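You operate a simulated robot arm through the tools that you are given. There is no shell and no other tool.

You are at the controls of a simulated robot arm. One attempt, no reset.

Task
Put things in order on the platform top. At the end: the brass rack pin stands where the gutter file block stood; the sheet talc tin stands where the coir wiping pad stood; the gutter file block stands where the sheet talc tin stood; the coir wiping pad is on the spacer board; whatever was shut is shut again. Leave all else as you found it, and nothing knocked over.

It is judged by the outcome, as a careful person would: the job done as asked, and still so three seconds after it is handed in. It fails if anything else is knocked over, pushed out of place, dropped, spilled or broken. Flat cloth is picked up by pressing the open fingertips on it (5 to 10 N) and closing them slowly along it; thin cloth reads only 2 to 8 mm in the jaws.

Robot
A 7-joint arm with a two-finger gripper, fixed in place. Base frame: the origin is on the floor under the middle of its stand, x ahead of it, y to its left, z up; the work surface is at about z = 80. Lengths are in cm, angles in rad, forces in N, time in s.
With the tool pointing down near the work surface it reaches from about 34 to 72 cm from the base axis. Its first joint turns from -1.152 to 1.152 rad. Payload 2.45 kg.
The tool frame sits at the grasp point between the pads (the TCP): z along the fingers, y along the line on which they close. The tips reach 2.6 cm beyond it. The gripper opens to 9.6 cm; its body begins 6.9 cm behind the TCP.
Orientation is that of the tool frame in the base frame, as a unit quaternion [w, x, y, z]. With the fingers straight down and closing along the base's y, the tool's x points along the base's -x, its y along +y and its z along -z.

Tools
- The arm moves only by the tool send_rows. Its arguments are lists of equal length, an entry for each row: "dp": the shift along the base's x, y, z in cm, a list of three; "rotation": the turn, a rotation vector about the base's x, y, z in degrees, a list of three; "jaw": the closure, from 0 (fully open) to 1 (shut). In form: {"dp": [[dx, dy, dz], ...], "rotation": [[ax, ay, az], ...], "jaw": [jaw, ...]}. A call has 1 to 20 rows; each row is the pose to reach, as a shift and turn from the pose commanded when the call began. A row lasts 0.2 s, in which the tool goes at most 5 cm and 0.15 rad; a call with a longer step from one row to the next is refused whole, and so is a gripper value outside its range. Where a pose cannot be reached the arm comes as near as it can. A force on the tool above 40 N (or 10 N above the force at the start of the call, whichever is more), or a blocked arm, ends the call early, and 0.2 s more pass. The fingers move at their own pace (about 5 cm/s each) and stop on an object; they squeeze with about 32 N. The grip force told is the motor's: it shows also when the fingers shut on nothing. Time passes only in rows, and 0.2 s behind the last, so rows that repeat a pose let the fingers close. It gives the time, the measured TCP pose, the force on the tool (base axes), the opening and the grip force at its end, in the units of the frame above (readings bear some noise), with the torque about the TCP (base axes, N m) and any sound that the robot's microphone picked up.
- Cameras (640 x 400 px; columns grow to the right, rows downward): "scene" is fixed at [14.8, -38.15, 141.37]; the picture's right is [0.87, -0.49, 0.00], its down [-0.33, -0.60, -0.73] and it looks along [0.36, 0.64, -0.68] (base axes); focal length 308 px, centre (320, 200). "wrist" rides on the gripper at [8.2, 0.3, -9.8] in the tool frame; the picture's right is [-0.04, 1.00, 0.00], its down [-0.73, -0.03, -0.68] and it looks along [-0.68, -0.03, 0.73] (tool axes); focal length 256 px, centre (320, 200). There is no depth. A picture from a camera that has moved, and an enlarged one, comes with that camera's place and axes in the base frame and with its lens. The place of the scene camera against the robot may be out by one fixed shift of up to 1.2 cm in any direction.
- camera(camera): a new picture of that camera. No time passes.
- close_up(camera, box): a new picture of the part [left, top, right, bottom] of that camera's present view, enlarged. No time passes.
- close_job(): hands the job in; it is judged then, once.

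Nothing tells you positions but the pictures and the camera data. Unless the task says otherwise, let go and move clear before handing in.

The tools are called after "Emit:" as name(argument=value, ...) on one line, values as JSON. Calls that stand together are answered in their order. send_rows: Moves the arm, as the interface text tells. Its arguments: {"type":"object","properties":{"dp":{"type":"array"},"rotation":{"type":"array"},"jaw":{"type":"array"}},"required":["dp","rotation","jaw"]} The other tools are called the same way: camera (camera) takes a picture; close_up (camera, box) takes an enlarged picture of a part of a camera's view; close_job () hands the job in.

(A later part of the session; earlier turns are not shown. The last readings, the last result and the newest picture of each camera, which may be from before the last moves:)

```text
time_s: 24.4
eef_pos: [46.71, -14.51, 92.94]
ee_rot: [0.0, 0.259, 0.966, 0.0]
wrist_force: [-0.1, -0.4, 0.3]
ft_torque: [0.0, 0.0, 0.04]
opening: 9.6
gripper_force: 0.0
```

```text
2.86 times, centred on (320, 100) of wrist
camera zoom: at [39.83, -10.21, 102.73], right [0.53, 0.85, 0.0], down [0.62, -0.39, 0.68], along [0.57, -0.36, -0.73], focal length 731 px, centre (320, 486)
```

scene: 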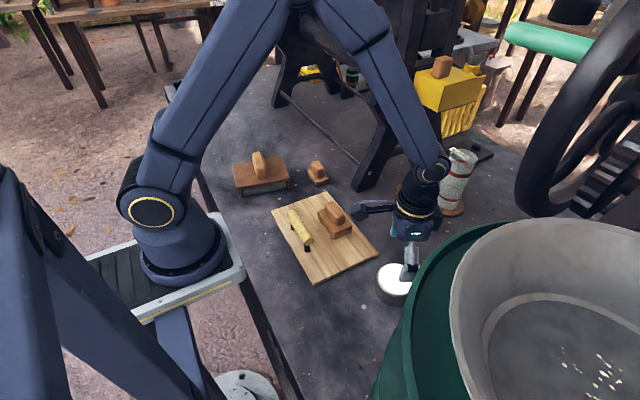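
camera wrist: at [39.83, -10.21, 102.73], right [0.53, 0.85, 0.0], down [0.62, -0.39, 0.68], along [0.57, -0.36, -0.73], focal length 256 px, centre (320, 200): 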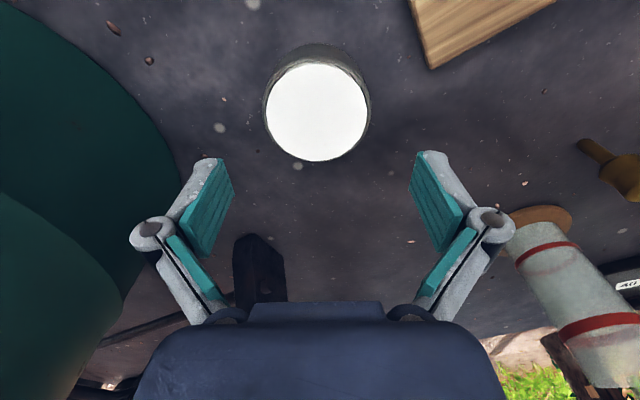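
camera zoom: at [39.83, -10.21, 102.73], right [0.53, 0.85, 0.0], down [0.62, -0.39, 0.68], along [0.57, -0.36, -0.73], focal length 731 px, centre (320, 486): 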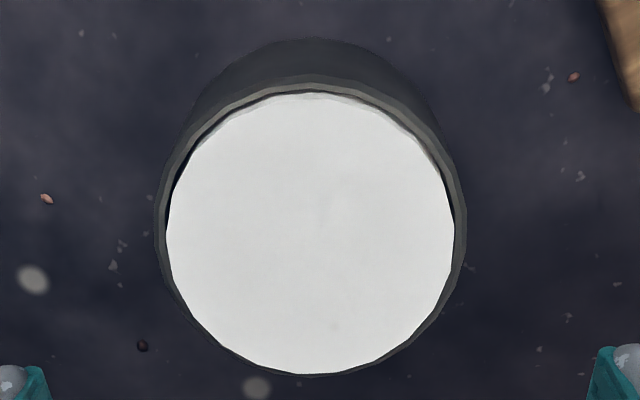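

The tin's centre is about 0.4 cm further toward −y than the tool. I'll shift by that, then descend slowly around it without closing.

Emit:
send_rows(dp=[[0.05, -0.38, 0], [0.05, -0.38, -2], [0.05, -0.38, -4], [0.05, -0.38, -5], [0.05, -0.38, -5.5], [0.05, -0.38, -6], [0.05, -0.38, -6.5], [0.05, -0.38, -7], [0.05, -0.38, -8], [0.05, -0.38, -9], [0.05, -0.38, -9.6], [0.05, -0.38, -9.6]], rotation=[[0, 0, 0], [0, 0, 0], [0, 0, 0], [0, 0, 0], [0, 0, 0], [0, 0, 0], [0, 0, 0], [0, 0, 0], [0, 0, 0], [0, 0, 0], [0, 0, 0], [0, 0, 0]], jaw=[0, 0, 0, 0, 0, 0, 0, 0, 0, 0, 0, 0])

Emit:
camera(camera="wrist")

Emit:
close_up(camera="scene", box=[350, 220, 450, 320])

```text
time_s: 27.0
eef_pos: [46.77, -14.9, 83.47]
ee_rot: [0.0, 0.259, 0.966, 0.0]
wrist_force: [-0.4, -0.1, -0.1]
ft_torque: [0.01, 0.04, 0.02]
opening: 9.61
gripper_force: 0.0
```

```text
taken
camera wrist: at [39.84, -10.64, 93.26], right [0.53, 0.84, 0.0], down [0.62, -0.39, 0.68], along [0.57, -0.36, -0.73], focal length 256 px, centre (320, 200)
```

wrist: 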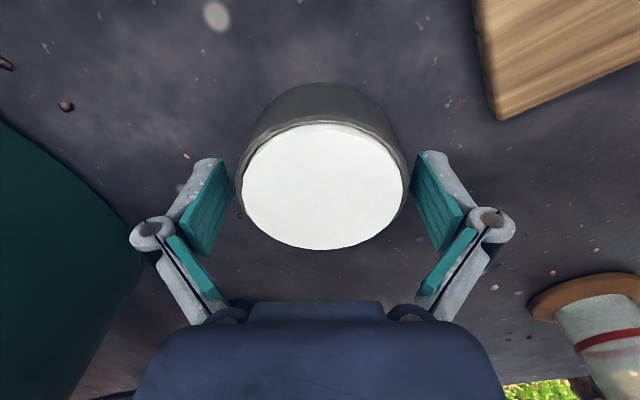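

```text
4.00 times, centred on (400, 270) of scene
camera zoom: at [14.8, -38.15, 141.37], right [0.87, -0.49, 0.0], down [-0.33, -0.6, -0.73], along [0.36, 0.64, -0.68], focal length 1231 px, centre (0, -80)
```

zoom: 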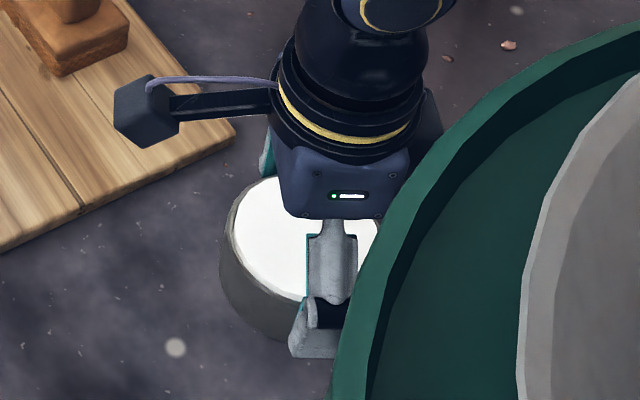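

The tin is centred between the pads with clearance on both sides. I'll close the jaws gradually.

Emit:
send_rows(dp=[[0, 0, 0], [0, 0, 0], [0, 0, 0], [0, 0, 0], [0, 0, 0], [0, 0, 0], [0, 0, 0]], rotation=[[0, 0, 0], [0, 0, 0], [0, 0, 0], [0, 0, 0], [0, 0, 0], [0, 0, 0], [0, 0, 0]], jaw=[0.05, 0.1, 0.14, 0.18, 0.22, 0.3, 0.3])

Emit:
camera(camera="wrist")

```text
time_s: 28.6
eef_pos: [46.71, -14.94, 83.54]
ee_rot: [0.0, 0.259, 0.966, 0.0]
wrist_force: [2.4, 6.1, 8.2]
ft_torque: [0.31, -0.06, 0.03]
opening: 8.23
gripper_force: 32.0
```

```text
taken
camera wrist: at [39.86, -10.61, 93.3], right [0.53, 0.85, 0.0], down [0.62, -0.39, 0.68], along [0.57, -0.36, -0.73], focal length 256 px, centre (320, 200)
```

wrist: 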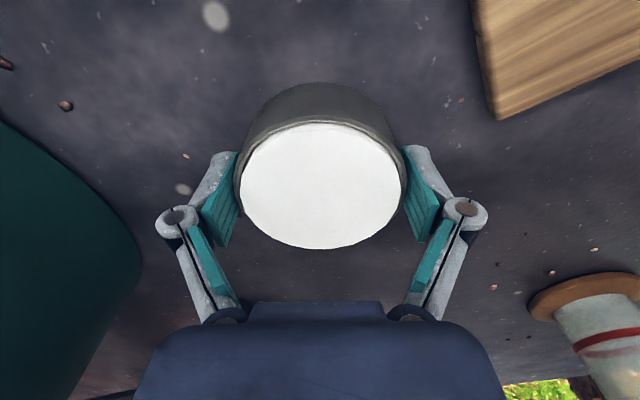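

The tin is held (opening 8.2, 32 N). I'll lift it straight up slowly and check that it stays level.

Emit:
send_rows(dp=[[0, 0, 0.2], [0, 0, 0.5], [0, 0, 1], [0, 0, 1.8], [0, 0, 2.8], [0, 0, 4], [0, 0, 5.5], [0, 0, 7], [0, 0, 8.5], [0, 0, 10], [0, 0, 11.3], [0, 0, 12.3], [0, 0, 13], [0, 0, 13.5], [0, 0, 13.5]], rotation=[[0, 0, 0], [0, 0, 0], [0, 0, 0], [0, 0, 0], [0, 0, 0], [0, 0, 0], [0, 0, 0], [0, 0, 0], [0, 0, 0], [0, 0, 0], [0, 0, 0], [0, 0, 0], [0, 0, 0], [0, 0, 0], [0, 0, 0]], jaw=[0.5, 0.5, 0.5, 0.5, 0.5, 0.5, 0.5, 0.5, 0.5, 0.5, 0.5, 0.5, 0.5, 0.5, 0.5])

Emit:
camera(camera="wrist")

Emit:
camera(camera="scene")

```text
time_s: 31.8
eef_pos: [46.74, -15.04, 97.01]
ee_rot: [0.0, 0.259, 0.966, 0.0]
wrist_force: [0.1, 0.3, -5.1]
ft_torque: [-0.01, 0.04, -0.01]
opening: 8.26
gripper_force: 32.0
```

```text
taken
camera wrist: at [39.96, -10.7, 106.78], right [0.53, 0.85, 0.0], down [0.62, -0.39, 0.68], along [0.57, -0.36, -0.73], focal length 256 px, centre (320, 200)
```

wrist: 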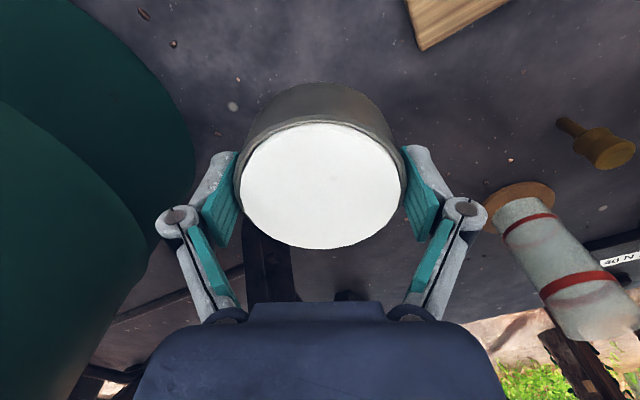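

```text
taken
```

scene: 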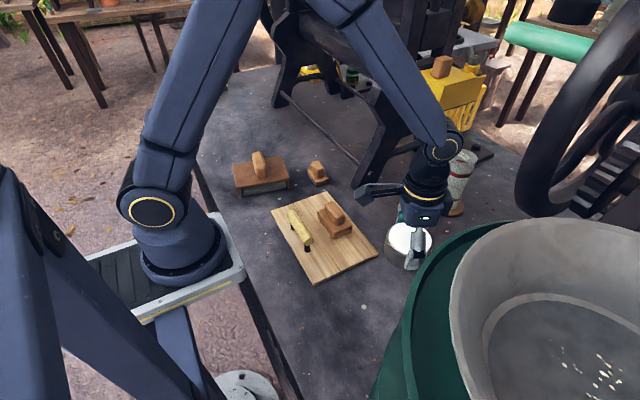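

The tin is level, talc undisturbed, weight about 5 N. I'll carry it gently along +y toward the pad's old place, in two stages, turning the wrist along the way.

Emit:
send_rows(dp=[[0, 0.5, 0], [0, 1.5, 0], [0, 3, 0], [0, 5, 0], [0, 7.5, 0], [0, 10.2, 0], [0, 12.9, 0], [0, 15.5, 0], [0, 18.2, 0], [0, 20.9, 0], [0, 23.5, 0], [0, 26, 0], [0, 28, 0], [0, 29.5, 0], [0, 30.5, 0], [0, 31, 0], [0, 31, 0]], rotation=[[0, 0, 0.5], [0, 0, 1.5], [0, 0, 3], [0, 0, 5], [0, 0, 7], [0, 0, 9.5], [0, 0, 12], [0, 0, 15], [0, 0, 18], [0, 0, 20.5], [0, 0, 23], [0, 0, 25], [0, 0, 27], [0, 0, 28.5], [0, 0, 29.5], [0, 0, 30], [0, 0, 30]], jaw=[0.5, 0.5, 0.5, 0.5, 0.5, 0.5, 0.5, 0.5, 0.5, 0.5, 0.5, 0.5, 0.5, 0.5, 0.5, 0.5, 0.5])

Emit:
camera(camera="scene")

Emit:
camera(camera="wrist")

```text
time_s: 35.4
eef_pos: [46.64, 16.21, 97.18]
ee_rot: [0.0, 0.0, 1.0, 0.0]
wrist_force: [0.0, -0.2, -5.5]
ft_torque: [0.01, -0.02, 0.02]
opening: 8.22
gripper_force: 32.4
```

```text
taken
```

scene: 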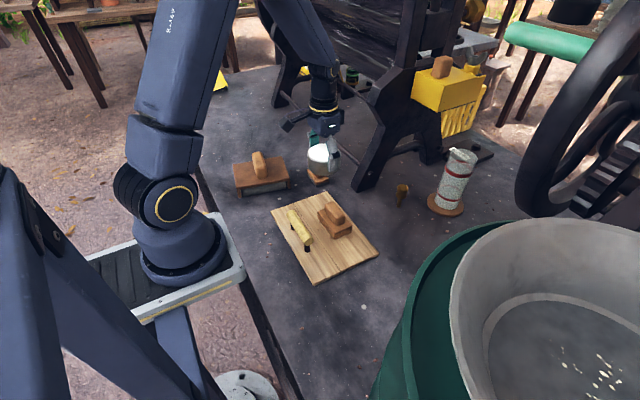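

```text
taken
camera wrist: at [38.59, 16.51, 106.88], right [0.04, 1.0, 0.0], down [0.73, -0.03, 0.68], along [0.68, -0.03, -0.73], focal length 256 px, centre (320, 200)
```

wrist: 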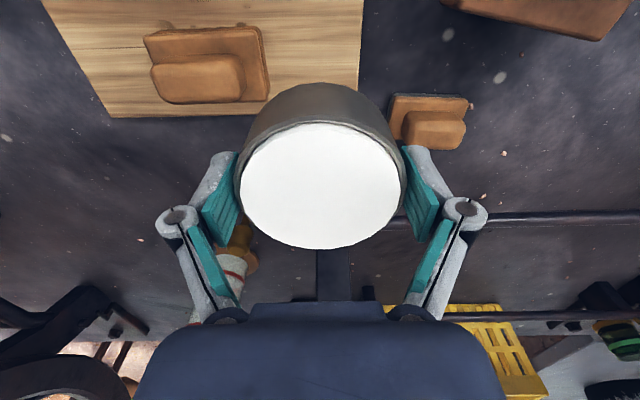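

Halfway, tin level. Second stage: to above (47, 47).

Emit:
send_rows(dp=[[0, 0.5, 0], [0, 1.5, 0], [0, 3, 0], [0.1, 5, 0], [0.1, 7.5, 0], [0.1, 10.2, 0], [0.2, 12.9, 0], [0.2, 15.5, 0], [0.2, 18.2, 0], [0.3, 20.9, 0], [0.3, 23.5, 0], [0.34, 26, 0], [0.34, 28, 0], [0.34, 29.5, 0], [0.34, 30.5, 0], [0.34, 30.97, 0], [0.34, 30.97, 0]], rotation=[[0, 0, 0.5], [0, 0, 1.5], [0, 0, 3], [0, 0, 5], [0, 0, 8], [0, 0, 11], [0, 0, 14.5], [0, 0, 18], [0, 0, 22], [0, 0, 26], [0, 0, 30], [0, 0, 33.5], [0, 0, 36.5], [0, 0, 38.5], [0, 0, 39.5], [0, 0, 40], [0, 0, 40]], jaw=[0.5, 0.5, 0.5, 0.5, 0.5, 0.5, 0.5, 0.5, 0.5, 0.5, 0.5, 0.5, 0.5, 0.5, 0.5, 0.5, 0.5])

Emit:
camera(camera="scene")

Emit:
camera(camera="wrist")

```text
time_s: 39.0
eef_pos: [46.99, 46.97, 97.04]
ee_rot: [0.0, -0.342, 0.94, 0.0]
wrist_force: [0.2, -0.5, -4.5]
ft_torque: [0.01, -0.01, 0.0]
opening: 8.22
gripper_force: 31.8
```

```text
taken
```

scene: 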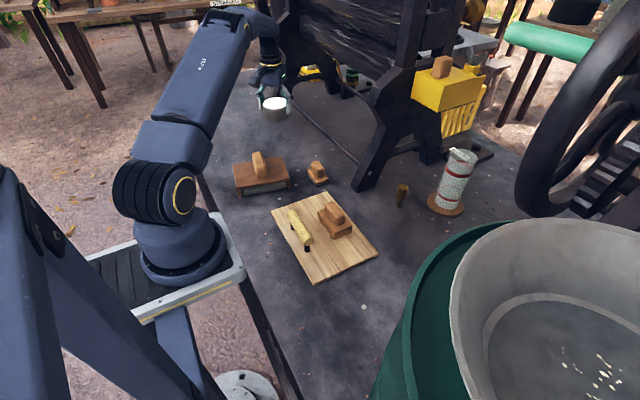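

```text
taken
camera wrist: at [40.56, 41.92, 106.8], right [-0.61, 0.79, 0.0], down [0.58, 0.45, 0.68], along [0.54, 0.41, -0.73], focal length 256 px, centre (320, 200)
```

wrist: 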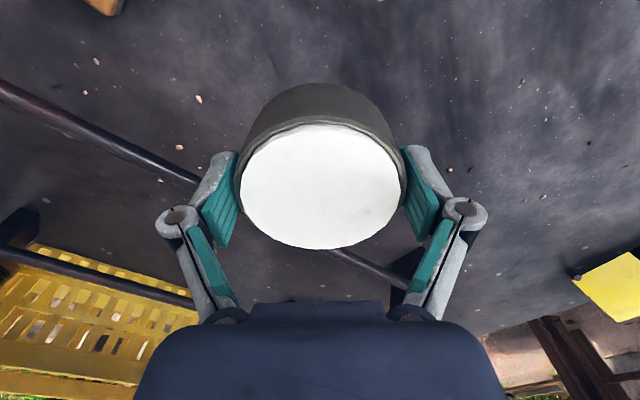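

The spot below is clear. I'll lower the tin gently to just above the table, then feel for contact.

Emit:
send_rows(dp=[[0, 0, -0.4], [0, 0, -1.2], [0, 0, -2.4], [0, 0, -4], [0, 0, -5.8], [0, 0, -7.6], [0, 0, -9.2], [0, 0, -10.6], [0, 0, -11.6], [0, 0, -12.3], [0, 0, -12.7], [0, 0, -12.9], [0, 0, -12.9]], rotation=[[0, 0, 0], [0, 0, 0], [0, 0, 0], [0, 0, 0], [0, 0, 0], [0, 0, 0], [0, 0, 0], [0, 0, 0], [0, 0, 0], [0, 0, 0], [0, 0, 0], [0, 0, 0], [0, 0, 0]], jaw=[0.5, 0.5, 0.5, 0.5, 0.5, 0.5, 0.5, 0.5, 0.5, 0.5, 0.5, 0.5, 0.5])

Emit:
send_rows(dp=[[0, 0, -0.1], [0, 0, -0.2], [0, 0, -0.3], [0, 0, -0.4], [0, 0, -0.5], [0, 0, -0.58]], rotation=[[0, 0, 0], [0, 0, 0], [0, 0, 0], [0, 0, 0], [0, 0, 0], [0, 0, 0]], jaw=[0.5, 0.5, 0.5, 0.5, 0.5, 0.5])

Emit:
close_up(camera="scene", box=[230, 90, 330, 170])

```text
time_s: 41.8
eef_pos: [47.11, 47.01, 84.16]
ee_rot: [0.0, -0.343, 0.94, 0.0]
wrist_force: [0.2, -0.1, -5.3]
ft_torque: [-0.02, 0.02, -0.04]
opening: 8.25
gripper_force: 31.8
```

```text
time_s: 43.2
eef_pos: [47.13, 47.07, 83.51]
ee_rot: [-0.001, -0.342, 0.94, 0.001]
wrist_force: [-2.4, -0.8, -0.1]
ft_torque: [0.14, -0.03, 0.02]
opening: 8.28
gripper_force: 32.4
```

```text
5.00 times, centred on (280, 130) of scene
camera zoom: at [14.8, -38.16, 141.37], right [0.87, -0.49, 0.0], down [-0.33, -0.6, -0.73], along [0.36, 0.64, -0.68], focal length 1538 px, centre (520, 550)
```

zoom: 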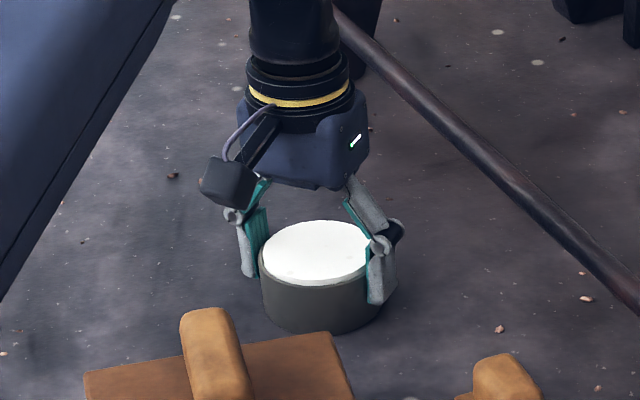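

The table now carries the tin's weight. I'll open slowly and rise straight up.

Emit:
send_rows(dp=[[0, 0, 0], [0, 0, 0], [0, 0, 0], [0, 0, 0], [0, 0, 0], [0, 0, 0], [0, 0, 1.5], [0, 0, 3], [0, 0, 5], [0, 0, 8], [0, 0, 12], [0, 0, 16], [0, 0, 18], [0, 0, 18]], rotation=[[0, 0, 0], [0, 0, 0], [0, 0, 0], [0, 0, 0], [0, 0, 0], [0, 0, 0], [0, 0, 0], [0, 0, 0], [0, 0, 0], [0, 0, 0], [0, 0, 0], [0, 0, 0], [0, 0, 0], [0, 0, 0]], jaw=[0.16, 0.12, 0.08, 0.04, 0, 0, 0, 0, 0, 0, 0, 0, 0, 0])

Emit:
camera(camera="wrist")

Emit:
close_up(camera="scene", box=[230, 90, 330, 190])

```text
time_s: 46.2
eef_pos: [47.07, 46.82, 101.47]
ee_rot: [0.0, -0.342, 0.94, 0.0]
wrist_force: [0.5, -0.1, 0.3]
ft_torque: [-0.04, -0.02, -0.02]
opening: 9.61
gripper_force: 0.2
```

```text
taken
camera wrist: at [40.59, 41.77, 111.29], right [-0.61, 0.79, 0.0], down [0.58, 0.45, 0.68], along [0.54, 0.42, -0.73], focal length 256 px, centre (320, 200)
```

wrist: 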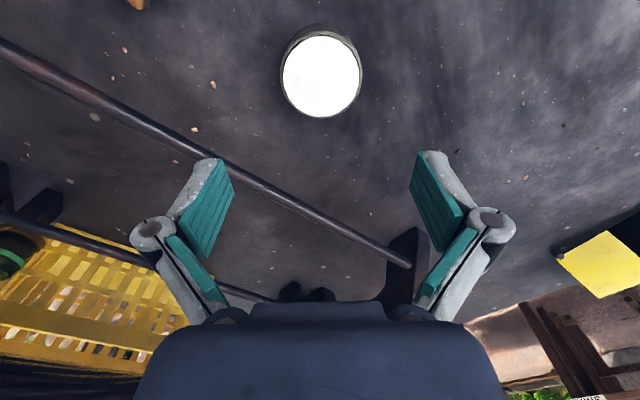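

```text
4.00 times, centred on (280, 140) of scene
camera zoom: at [14.8, -38.15, 141.37], right [0.87, -0.49, 0.0], down [-0.33, -0.6, -0.73], along [0.36, 0.64, -0.68], focal length 1231 px, centre (480, 440)
```

zoom: 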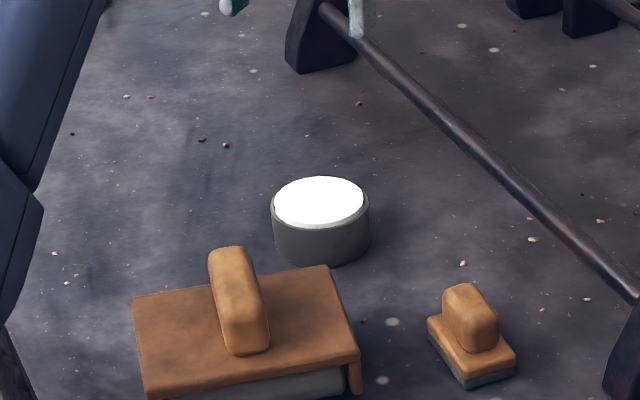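

The tin stands upright where the coir pad was. Next is the file block near (50.5, 27); I'll go above it at height, turning the wrist to −90° so the camera will later face away from the drum.

Emit:
send_rows(dp=[[0, 0, 1], [0, -0.5, 2], [0, -1, 3], [0.3, -2, 4], [0.6, -3.5, 4], [0.9, -5, 4], [1.2, -6.5, 4], [1.5, -8, 4], [1.8, -9.5, 4], [2.1, -11, 4], [2.4, -12.5, 4], [2.7, -14, 4], [3, -15.5, 4], [3.2, -17, 4], [3.4, -18.5, 4], [3.5, -20, 4], [3.5, -20, 4]], rotation=[[0, 0, -8], [0, 0, -16], [0, 0, -24], [0, 0, -32], [0, 0, -40], [0, 0, -48], [0, 0, -56], [0, 0, -64], [0, 0, -72], [0, 0, -80], [0, 0, -88], [0, 0, -96], [0, 0, -104], [0, 0, -112], [0, 0, -120], [0, 0, -128], [0, 0, -130]], jaw=[0, 0, 0, 0, 0, 0, 0, 0, 0, 0, 0, 0, 0, 0, 0, 0, 0])

Emit:
camera(camera="wrist")

Emit:
camera(camera="scene")

```text
time_s: 49.8
eef_pos: [50.5, 26.89, 105.45]
ee_rot: [0.0, 0.708, 0.707, 0.0]
wrist_force: [-0.4, -0.3, -0.1]
ft_torque: [-0.04, -0.02, -0.03]
opening: 9.57
gripper_force: 0.0
```

```text
taken
camera wrist: at [50.84, 35.06, 115.31], right [1.0, -0.04, 0.0], down [-0.03, -0.73, 0.68], along [-0.03, -0.68, -0.73], focal length 256 px, centre (320, 200)
```

wrist: 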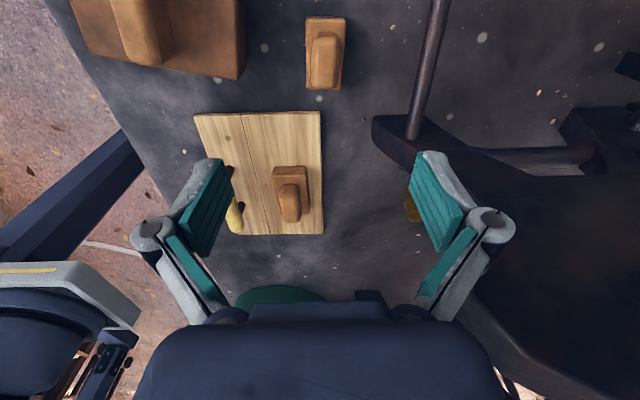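

```text
taken
```

scene: 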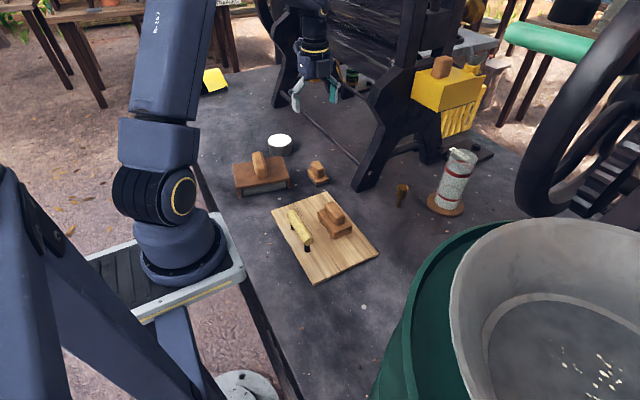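

The wrist reaches this orientation fine, and the file block lies at the top centre of the view. I'll enlarge it to measure its position.

Emit:
close_up(camera="wrist", box=[280, 0, 370, 100])

Emit:
close_up(camera="scene", box=[300, 150, 340, 190])

```text
4.00 times, centred on (325, 50) of wrist
camera zoom: at [50.84, 35.06, 115.31], right [1.0, -0.04, 0.0], down [-0.03, -0.73, 0.68], along [-0.03, -0.68, -0.73], focal length 1024 px, centre (300, 800)
```

zoom: 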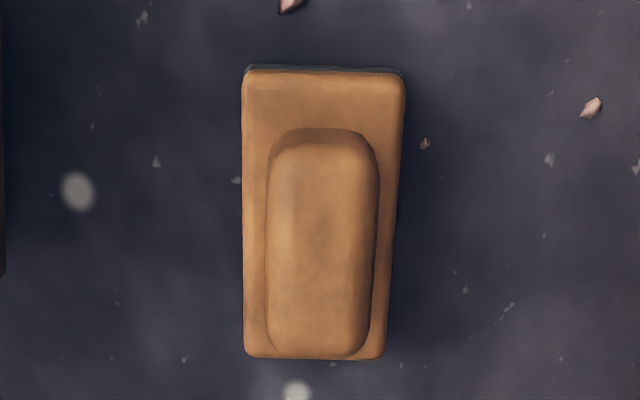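

```text
10.00 times, centred on (320, 170) of scene
camera zoom: at [14.8, -38.16, 141.37], right [0.87, -0.49, 0.0], down [-0.33, -0.6, -0.73], along [0.36, 0.64, -0.68], focal length 3077 px, centre (320, 500)
```

zoom: 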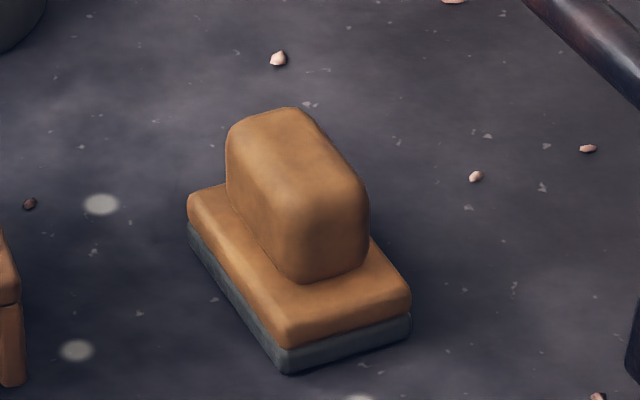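

The file block's centre is about (51.0, 27.0), its grip 2.9 cm wide in x, top near z 86.2. I'll come down over it part way with a slight −3° turn, and check.

Emit:
send_rows(dp=[[0.5, 0.05, -3], [0.5, 0.05, -7], [0.5, 0.05, -11], [0.5, 0.05, -12.5], [0.5, 0.05, -12.5]], rotation=[[0, 0, -1], [0, 0, -2], [0, 0, -3], [0, 0, -3], [0, 0, -3]], jaw=[0.1, 0.2, 0.25, 0.25, 0.25])

Emit:
camera(camera="wrist")

Emit:
close_up(camera="scene", box=[270, 110, 370, 190])

```text
time_s: 51.0
eef_pos: [51.04, 27.01, 92.98]
ee_rot: [-0.001, 0.726, 0.688, 0.0]
wrist_force: [-0.1, -0.9, 1.2]
ft_torque: [0.0, 0.01, 0.0]
opening: 7.22
gripper_force: 0.0
```

```text
taken
camera wrist: at [51.88, 35.03, 102.83], right [1.0, -0.09, 0.0], down [-0.07, -0.73, 0.68], along [-0.06, -0.68, -0.73], focal length 256 px, centre (320, 200)
```

wrist: 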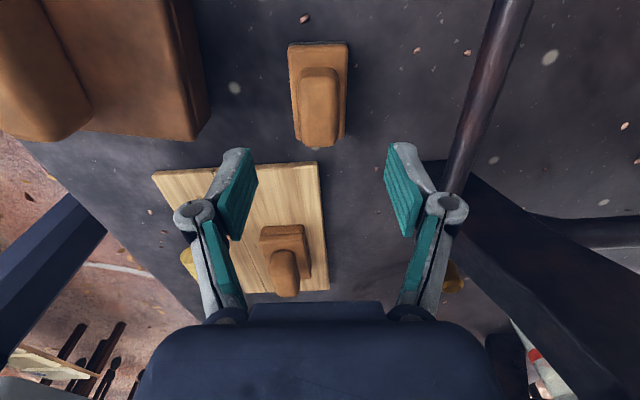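

```text
5.00 times, centred on (320, 150) of scene
camera zoom: at [14.8, -38.15, 141.37], right [0.87, -0.49, 0.0], down [-0.33, -0.6, -0.73], along [0.36, 0.64, -0.68], focal length 1538 px, centre (320, 450)
```

zoom: 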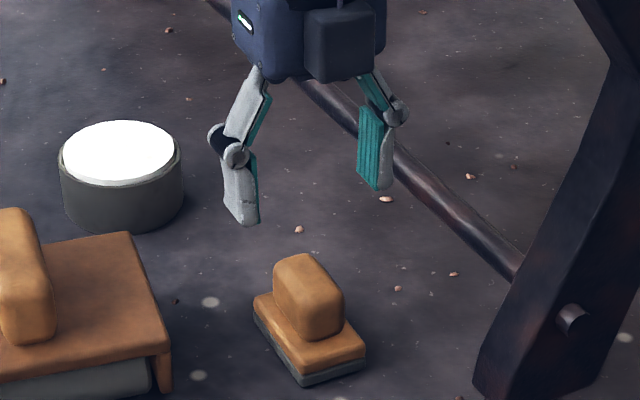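

Emit:
close_up(camera="wrist", box=[265, 30, 375, 160])

```text
3.08 times, centred on (320, 95) of wrist
camera zoom: at [51.88, 35.03, 102.83], right [1.0, -0.09, 0.0], down [-0.07, -0.73, 0.68], along [-0.06, -0.68, -0.73], focal length 788 px, centre (320, 523)
```

zoom: 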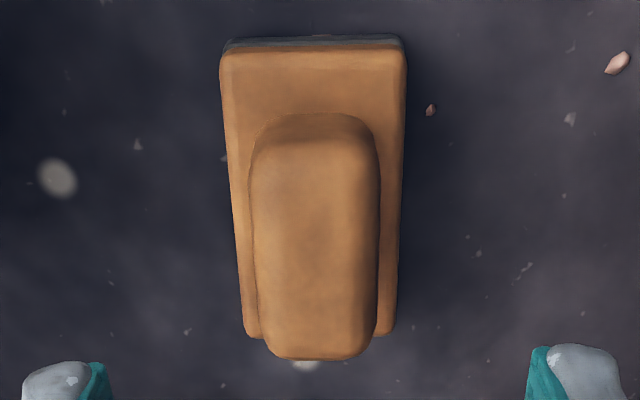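

The block is centred between the jaws. I'll descend to about z 85.7 and close on its grip.

Emit:
send_rows(dp=[[-0.1, 0, -2], [-0.1, 0, -4], [-0.1, 0, -6], [-0.1, 0, -7], [-0.1, 0, -7.35], [-0.1, 0, -7.35], [-0.1, 0, -7.35], [-0.1, 0, -7.35], [-0.1, 0, -7.35], [-0.1, 0, -7.35], [-0.1, 0, -7.35]], rotation=[[0, 0, 0], [0, 0, 0], [0, 0, 0], [0, 0, 0], [0, 0, 0], [0, 0, 0], [0, 0, 0], [0, 0, 0], [0, 0, 0], [0, 0, 0], [0, 0, 0]], jaw=[0.25, 0.25, 0.25, 0.25, 0.25, 0.25, 0.45, 0.6, 0.7, 1, 1])

Emit:
close_up(camera="scene", box=[270, 110, 370, 190])

```text
time_s: 53.4
eef_pos: [50.9, 27.03, 85.7]
ee_rot: [0.0, 0.725, 0.689, 0.001]
wrist_force: [0.5, -1.3, 1.0]
ft_torque: [-0.03, -0.02, -0.06]
opening: 2.95
gripper_force: 32.4
```

```text
5.00 times, centred on (320, 150) of scene
camera zoom: at [14.8, -38.16, 141.37], right [0.87, -0.49, 0.0], down [-0.33, -0.6, -0.73], along [0.36, 0.64, -0.68], focal length 1538 px, centre (320, 450)
```

zoom: 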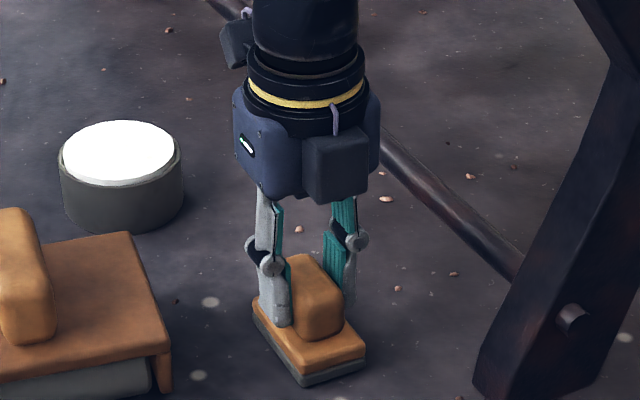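

File block held (opening 2.95, 32 N). I'll lift and carry it to above the tin's old place at about (46.7, −15).

Emit:
send_rows(dp=[[0, 0, 1], [0, 0, 3], [0, 0, 6.5], [0, 0, 10.5], [0, 0, 14], [-0.2, -2, 14], [-0.6, -6, 14], [-1, -10, 14], [-1.4, -14, 14], [-1.8, -18, 14], [-2.2, -22, 14], [-2.6, -26, 14], [-3, -30, 14], [-3.4, -34, 14], [-3.8, -38, 14], [-4.1, -41, 14], [-4.2, -42.15, 14], [-4.2, -42.15, 14]], rotation=[[0, 0, 0], [0, 0, 0], [0, 0, 0], [0, 0, 0], [0, 0, 0], [0, 0, 0], [0, 0, 0], [0, 0, 0], [0, 0, 0], [0, 0, 0], [0, 0, 0], [0, 0, 0], [0, 0, 0], [0, 0, 0], [0, 0, 0], [0, 0, 0], [0, 0, 0], [0, 0, 0]], jaw=[1, 1, 1, 1, 1, 1, 1, 1, 1, 1, 1, 1, 1, 1, 1, 1, 1, 1])

Emit:
camera(camera="wrist")

Emit:
camera(camera="scene")

```text
time_s: 57.2
eef_pos: [46.83, -15.13, 99.85]
ee_rot: [0.0, 0.725, 0.688, 0.0]
wrist_force: [0.5, 0.0, -3.3]
ft_torque: [-0.01, 0.0, 0.0]
opening: 2.94
gripper_force: 32.1
```

```text
taken
camera wrist: at [47.57, -7.02, 109.59], right [1.0, -0.09, 0.0], down [-0.07, -0.73, 0.68], along [-0.06, -0.68, -0.73], focal length 256 px, centre (320, 200)
```

wrist: 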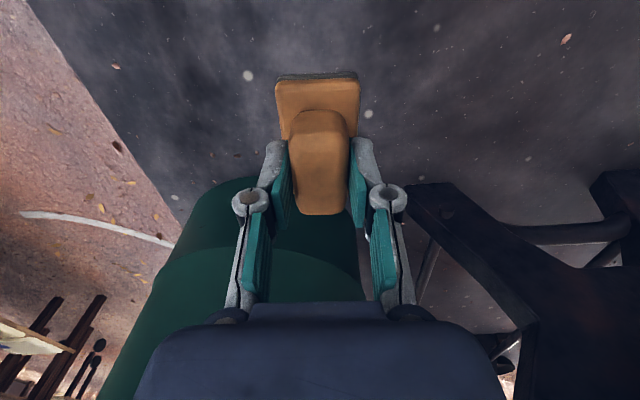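

```text
taken
```

scene: 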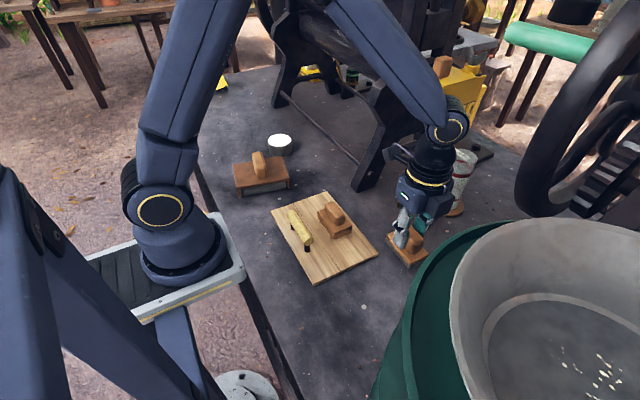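

The way down is clear of the drum and board. I'll lower the block to just above the table and then in 1 mm steps.

Emit:
send_rows(dp=[[0, 0, -2], [0, 0, -5], [0, 0, -8.5], [0, 0, -11.5], [0, 0, -13], [0, 0, -13.4], [0, 0, -13.4]], rotation=[[0, 0, 0], [0, 0, 0], [0, 0, 0], [0, 0, 0], [0, 0, 0], [0, 0, 0], [0, 0, 0]], jaw=[1, 1, 1, 1, 1, 1, 1])

Emit:
send_rows(dp=[[0, 0, -0.1], [0, 0, -0.2], [0, 0, -0.3], [0, 0, -0.4], [0, 0, -0.5], [0, 0, -0.6]], rotation=[[0, 0, 0], [0, 0, 0], [0, 0, 0], [0, 0, 0], [0, 0, 0], [0, 0, 0]], jaw=[1, 1, 1, 1, 1, 1])

Emit:
close_up(camera="scene", box=[350, 220, 450, 320])

```text
time_s: 58.8
eef_pos: [46.97, -15.19, 86.17]
ee_rot: [0.001, 0.725, 0.689, 0.0]
wrist_force: [-0.2, -0.6, -2.6]
ft_torque: [-0.02, 0.07, 0.02]
opening: 2.96
gripper_force: 31.7
```

```text
time_s: 60.2
eef_pos: [46.84, -15.15, 85.64]
ee_rot: [0.0, 0.725, 0.689, -0.001]
wrist_force: [-0.6, 0.1, 3.9]
ft_torque: [0.11, 0.08, -0.03]
opening: 2.93
gripper_force: 32.1
```

```text
4.00 times, centred on (400, 270) of scene
camera zoom: at [14.8, -38.15, 141.37], right [0.87, -0.49, 0.0], down [-0.33, -0.6, -0.73], along [0.36, 0.64, -0.68], focal length 1231 px, centre (0, -80)
```

zoom: 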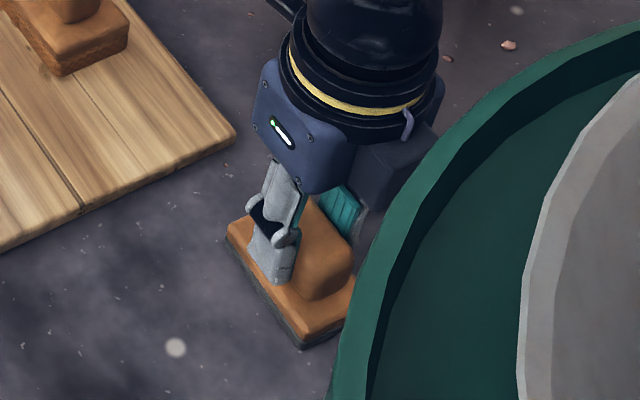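

The block is on the table. I'll open partly and rise clear.

Emit:
send_rows(dp=[[0, 0, 0.03], [0, 0, 0.03], [0, 0, 0.03], [0, 0, 0.03], [0, 0, 0.03], [0, 0, 1.5], [0, 0, 4], [0, 0, 8], [0, 0, 12], [0, 0, 16], [0, 0, 20], [0, 0, 20]], rotation=[[0, 0, 0], [0, 0, 0], [0, 0, 0], [0, 0, 0], [0, 0, 0], [0, 0, 0], [0, 0, 0], [0, 0, 0], [0, 0, 0], [0, 0, 0], [0, 0, 0], [0, 0, 0]], jaw=[1, 0.68, 0.6, 0.5, 0.4, 0.4, 0.4, 0.4, 0.4, 0.2, 0.2, 0.2])

Emit:
camera(camera="wrist")

Emit:
close_up(camera="scene", box=[350, 220, 450, 320])

```text
time_s: 62.8
eef_pos: [46.58, -15.0, 105.82]
ee_rot: [0.0, 0.726, 0.688, 0.0]
wrist_force: [-0.2, 0.0, -0.4]
ft_torque: [0.0, 0.0, -0.01]
opening: 7.7
gripper_force: 0.1
```

```text
taken
camera wrist: at [47.47, -6.84, 115.53], right [1.0, -0.09, 0.0], down [-0.07, -0.73, 0.68], along [-0.06, -0.68, -0.73], focal length 256 px, centre (320, 200)
```

wrist: 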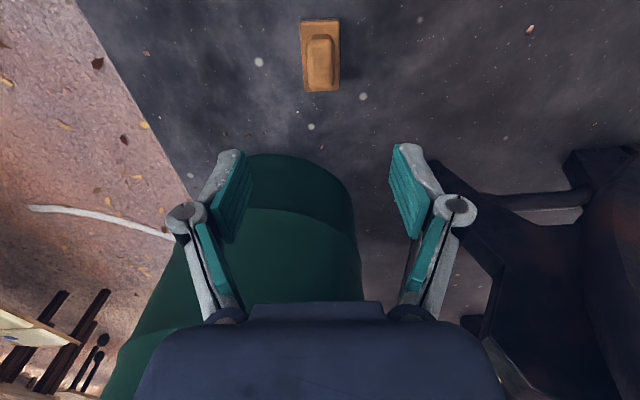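

```text
4.00 times, centred on (400, 270) of scene
camera zoom: at [14.8, -38.15, 141.37], right [0.87, -0.49, 0.0], down [-0.33, -0.6, -0.73], along [0.36, 0.64, -0.68], focal length 1231 px, centre (0, -80)
```

zoom: 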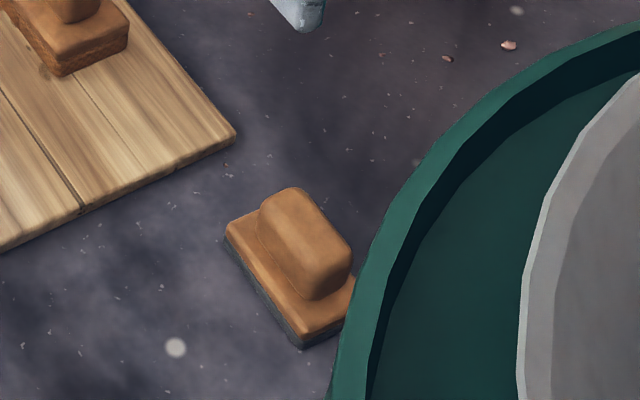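

The file block stands where the tin was. Now the brass pin near (66, 6.5), which is close to the press frame, the yellow box above and the banded tube; I'll first bring the wrist camera round to look closely at that area.

Emit:
send_rows(dp=[[0, 0.5, 0], [0, 1.5, 0], [0, 3, 0], [0, 4.5, 0], [0, 6, 0], [0, 7.5, 0], [0.5, 9, 0], [1, 10.5, 0], [1.5, 12, 0], [2, 13.5, 0], [2.5, 15, -0.5], [3, 16.5, -1.5], [3.3, 18, -2.5], [3.3, 18, -2.5]], rotation=[[0, 0, 7.5], [0, 0, 15], [0, 0, 22.5], [0, 0, 30], [0, 0, 37.5], [0, 0, 45], [0, 0, 52.5], [0, 0, 60], [0, 0, 67.5], [0, 0, 75], [0, 0, 82.5], [0, 0, 90], [0, 0, 93], [0, 0, 93]], jaw=[0, 0, 0, 0, 0, 0, 0, 0, 0, 0, 0, 0, 0, 0])

Emit:
camera(camera="wrist")

Emit:
camera(camera="scene")

```text
time_s: 65.8
eef_pos: [49.98, 2.85, 103.31]
ee_rot: [0.0, -0.002, 1.0, 0.0]
wrist_force: [0.2, 0.5, -0.2]
ft_torque: [-0.03, -0.02, 0.0]
opening: 9.61
gripper_force: 0.1
```

```text
taken
camera wrist: at [41.86, 3.1, 113.08], right [0.04, 1.0, 0.0], down [0.73, -0.03, 0.68], along [0.68, -0.03, -0.73], focal length 256 px, centre (320, 200)
```

wrist: 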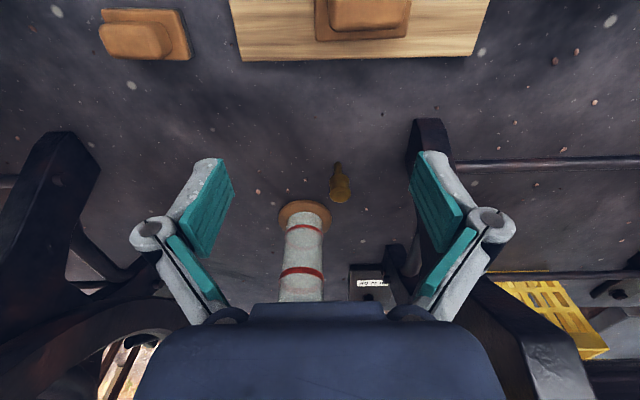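

```text
taken
```

scene: 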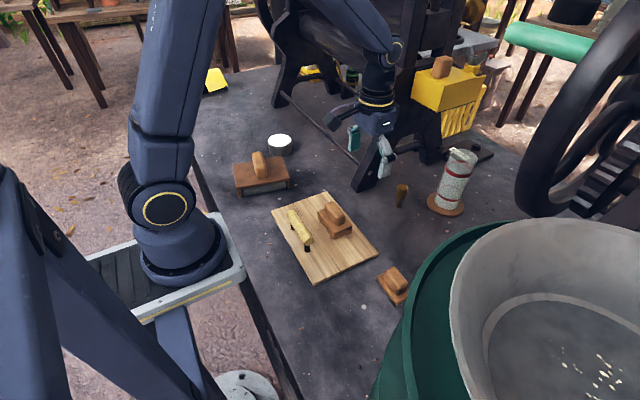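

Emit:
close_up(camera="wrist", box=[280, 130, 400, 230])

Emit:
close_up(camera="wrist", box=[240, 100, 500, 310])

Emit:
close_up(camera="scene", box=[340, 40, 500, 220])

```text
4.00 times, centred on (340, 180) of wrist
camera zoom: at [41.86, 3.1, 113.08], right [0.04, 1.0, 0.0], down [0.73, -0.03, 0.68], along [0.68, -0.03, -0.73], focal length 1024 px, centre (240, 280)
```

zoom: 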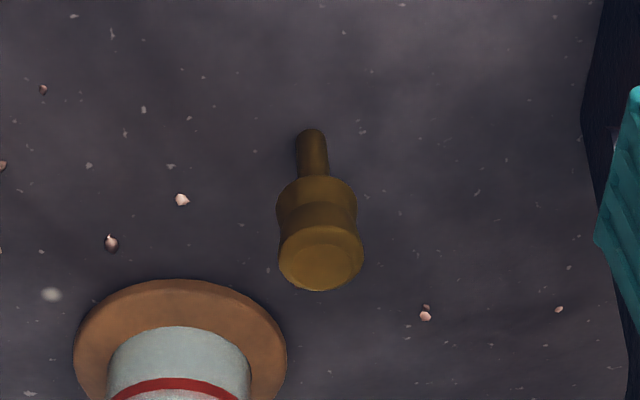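

```text
1.90 times, centred on (370, 205) of wrist
camera zoom: at [41.86, 3.1, 113.08], right [0.04, 1.0, 0.0], down [0.73, -0.03, 0.68], along [0.68, -0.03, -0.73], focal length 488 px, centre (225, 190)
```

zoom: 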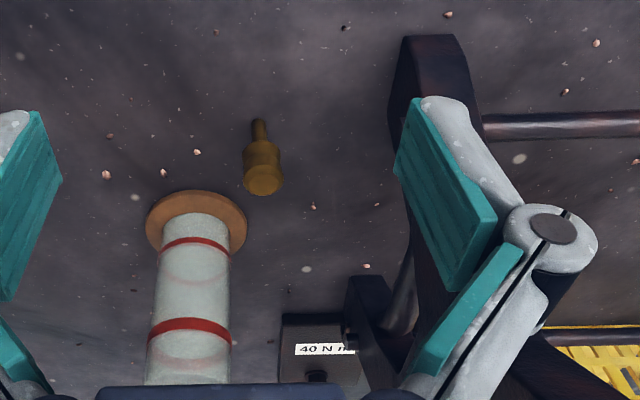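

```text
2.22 times, centred on (420, 130) of scene
camera zoom: at [14.8, -38.15, 141.37], right [0.87, -0.49, 0.0], down [-0.33, -0.6, -0.73], along [0.36, 0.64, -0.68], focal length 684 px, centre (98, 356)
```

zoom: 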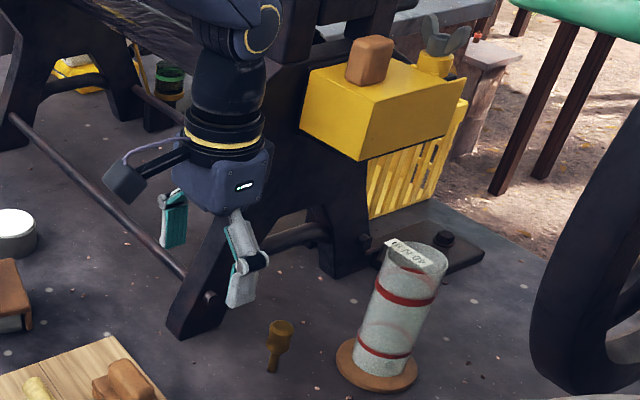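

The pin stands at about (65.2, 4.8), 7.3 cm tall with a 2.9 cm head; the press leg's face is at y≈15 and a yellow box overhangs from about x 70, z 108. I'll tilt the tool back 20° (fingers leaning outward) to keep the wrist clear of the box, and hover behind the pin.

Emit:
send_rows(dp=[[1.5, 0.3, -1], [3, 0.6, -2], [4.5, 0.9, -3.5], [6, 1.2, -5], [8, 1.5, -6.5], [10, 1.8, -8], [11.5, 1.93, -9], [12, 1.93, -9.2], [12, 1.93, -9.2]], rotation=[[0, -4, 0], [0, -8, 0], [0, -12, 0], [0, -16, 0], [0, -20, 0], [0, -20, 0], [0, -20, 0], [0, -20, 0], [0, -20, 0]], jaw=[0.1, 0.2, 0.3, 0.35, 0.35, 0.35, 0.35, 0.35, 0.35])

Emit:
camera(camera="wrist")

Emit:
camera(camera="scene")

```text
time_s: 67.8
eef_pos: [62.23, 4.93, 93.85]
ee_rot: [0.174, 0.0, 0.985, 0.0]
wrist_force: [0.4, 0.6, -0.3]
ft_torque: [0.02, -0.02, 0.03]
opening: 6.26
gripper_force: 0.0
```

```text
taken
camera wrist: at [51.06, 5.21, 100.29], right [0.04, 1.0, 0.01], down [0.46, -0.03, 0.89], along [0.89, -0.03, -0.46], focal length 256 px, centre (320, 200)
```

wrist: 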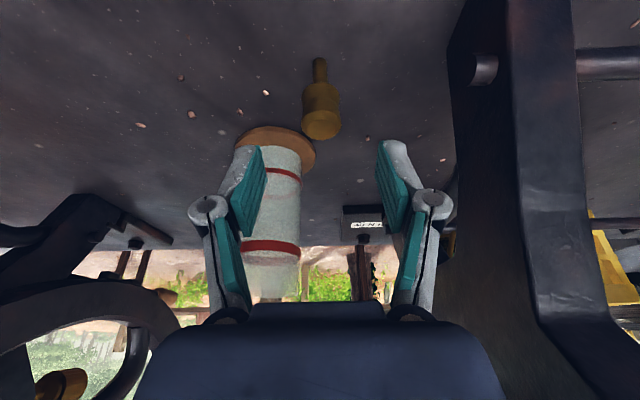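

```text
taken
```

scene: 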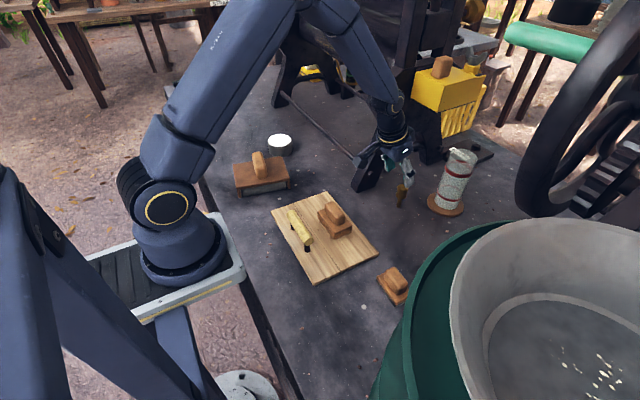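

Emit:
close_up(camera="wrist", box=[260, 40, 380, 150])

Emit:
close_up(camera="scene", box=[360, 100, 460, 220])

```text
3.64 times, centred on (320, 95) of wrist
camera zoom: at [51.06, 5.21, 100.29], right [0.04, 1.0, 0.01], down [0.46, -0.03, 0.89], along [0.89, -0.03, -0.46], focal length 931 px, centre (320, 582)
```

zoom: 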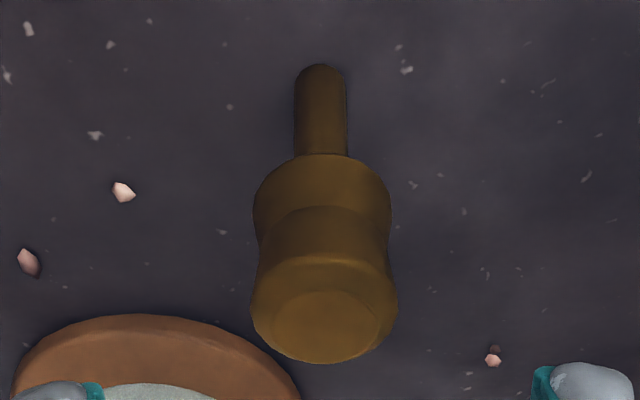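

```text
3.33 times, centred on (410, 160) of scene
camera zoom: at [14.8, -38.15, 141.37], right [0.87, -0.49, 0.0], down [-0.33, -0.6, -0.73], along [0.36, 0.64, -0.68], focal length 1026 px, centre (20, 333)
```

zoom: 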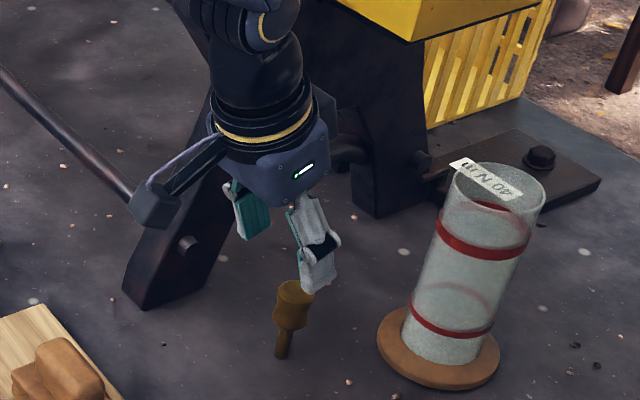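

The pin is centred between the fingers in y and about 2.9 cm ahead. I'll slide down along the tool axis so the pads straddle its head, without closing yet.

Emit:
send_rows(dp=[[0.6, 0.03, -1.8], [1.2, 0.03, -3.6], [1.8, 0.03, -5.4], [2.3, 0.03, -6.9], [2.7, 0.03, -8], [2.9, 0.03, -8.6], [2.9, 0.03, -8.6]], rotation=[[0, 0, 0], [0, 0, 0], [0, 0, 0], [0, 0, 0], [0, 0, 0], [0, 0, 0], [0, 0, 0]], jaw=[0.35, 0.35, 0.35, 0.35, 0.35, 0.35, 0.35])

Emit:
camera(camera="wrist")

Emit:
close_up(camera="scene", box=[360, 100, 460, 220])

```text
time_s: 69.4
eef_pos: [64.93, 4.75, 85.46]
ee_rot: [0.173, 0.0, 0.985, 0.0]
wrist_force: [0.2, -0.3, -0.2]
ft_torque: [0.02, 0.01, 0.02]
opening: 6.24
gripper_force: 0.1
```

```text
taken
camera wrist: at [53.99, 5.09, 91.75], right [0.04, 1.0, 0.01], down [0.46, -0.03, 0.89], along [0.89, -0.03, -0.46], focal length 256 px, centre (320, 200)
```

wrist: 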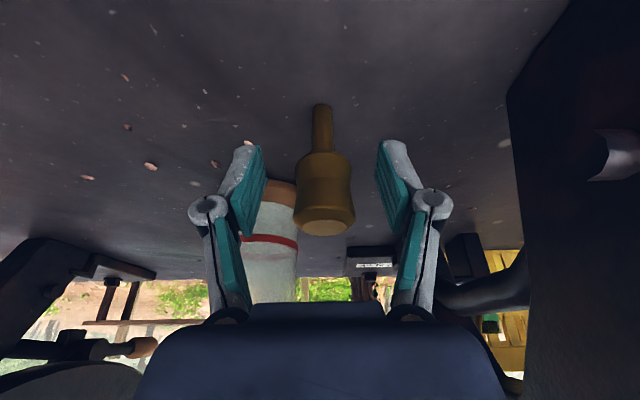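

```text
3.33 times, centred on (410, 160) of scene
camera zoom: at [14.8, -38.15, 141.37], right [0.87, -0.49, 0.0], down [-0.33, -0.6, -0.73], along [0.36, 0.64, -0.68], focal length 1026 px, centre (20, 333)
```

zoom: 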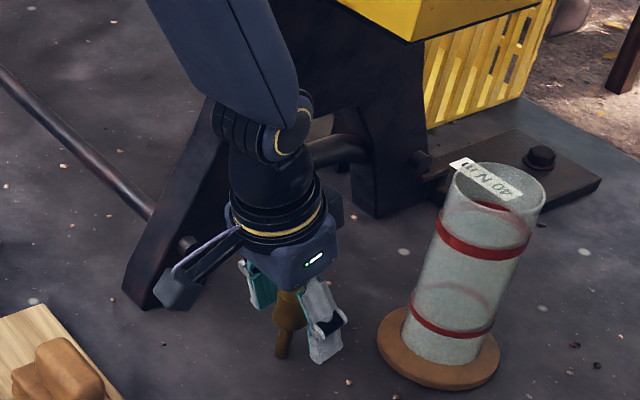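

Emit:
close_up(camera="wrist", box=[230, 90, 410, 250])

```text
2.50 times, centred on (320, 170) of wrist
camera zoom: at [53.99, 5.09, 91.75], right [0.04, 1.0, 0.01], down [0.46, -0.03, 0.89], along [0.89, -0.03, -0.46], focal length 640 px, centre (320, 275)
```

zoom: 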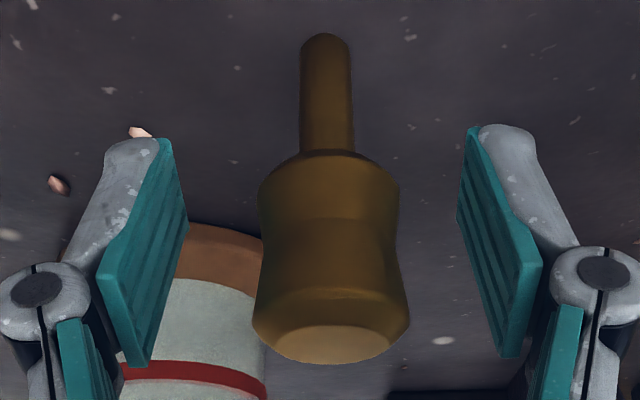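

The pin is about 1.3 mm toward +y from the jaw centre; I'll shift by that and close slowly.

Emit:
send_rows(dp=[[0, 0.07, 0], [0, 0.13, 0], [0, 0.13, 0], [0, 0.13, 0], [0, 0.13, 0], [0, 0.13, 0], [0, 0.13, 0], [0, 0.13, 0], [0, 0.13, 0], [0, 0.13, 0], [0, 0.13, 0], [0, 0.13, 0]], rotation=[[0, 0, 0], [0, 0, 0], [0, 0, 0], [0, 0, 0], [0, 0, 0], [0, 0, 0], [0, 0, 0], [0, 0, 0], [0, 0, 0], [0, 0, 0], [0, 0, 0], [0, 0, 0]], jaw=[0.35, 0.4, 0.48, 0.55, 0.6, 0.63, 0.66, 0.69, 0.72, 0.75, 0.8, 0.8])

Emit:
close_up(camera="wrist", box=[230, 90, 410, 250])

Emit:
close_up(camera="scene", box=[360, 140, 440, 220])

```text
time_s: 72.0
eef_pos: [64.98, 5.0, 85.44]
ee_rot: [0.174, 0.001, 0.985, -0.001]
wrist_force: [-0.1, 0.5, 0.5]
ft_torque: [0.04, 0.03, 0.02]
opening: 2.69
gripper_force: 32.0
```

```text
2.50 times, centred on (320, 170) of wrist
camera zoom: at [53.99, 5.3, 91.79], right [0.04, 1.0, 0.01], down [0.46, -0.03, 0.89], along [0.89, -0.03, -0.46], focal length 640 px, centre (320, 275)
```

zoom: 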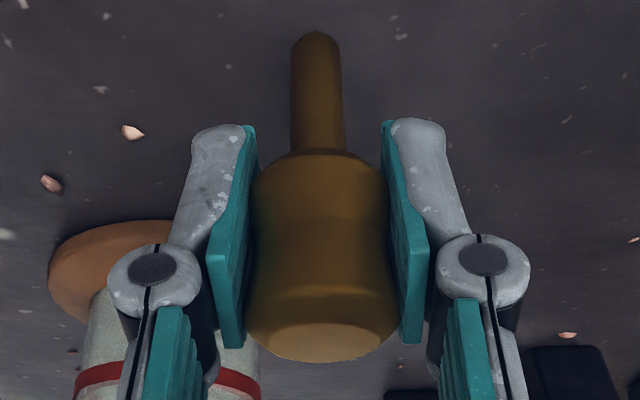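

```text
5.00 times, centred on (400, 180) of scene
camera zoom: at [14.8, -38.15, 141.37], right [0.87, -0.49, 0.0], down [-0.33, -0.6, -0.73], along [0.36, 0.64, -0.68], focal length 1538 px, centre (-80, 300)
```

zoom: 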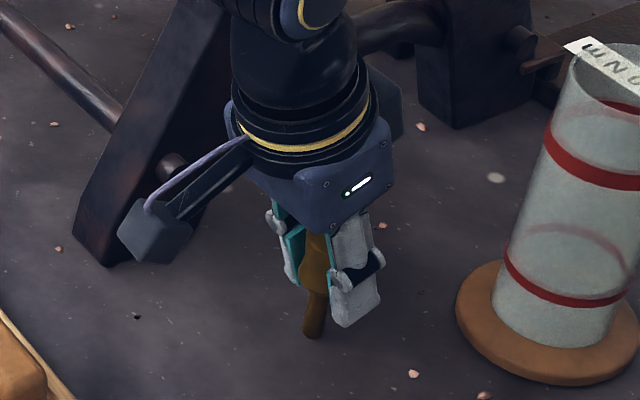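

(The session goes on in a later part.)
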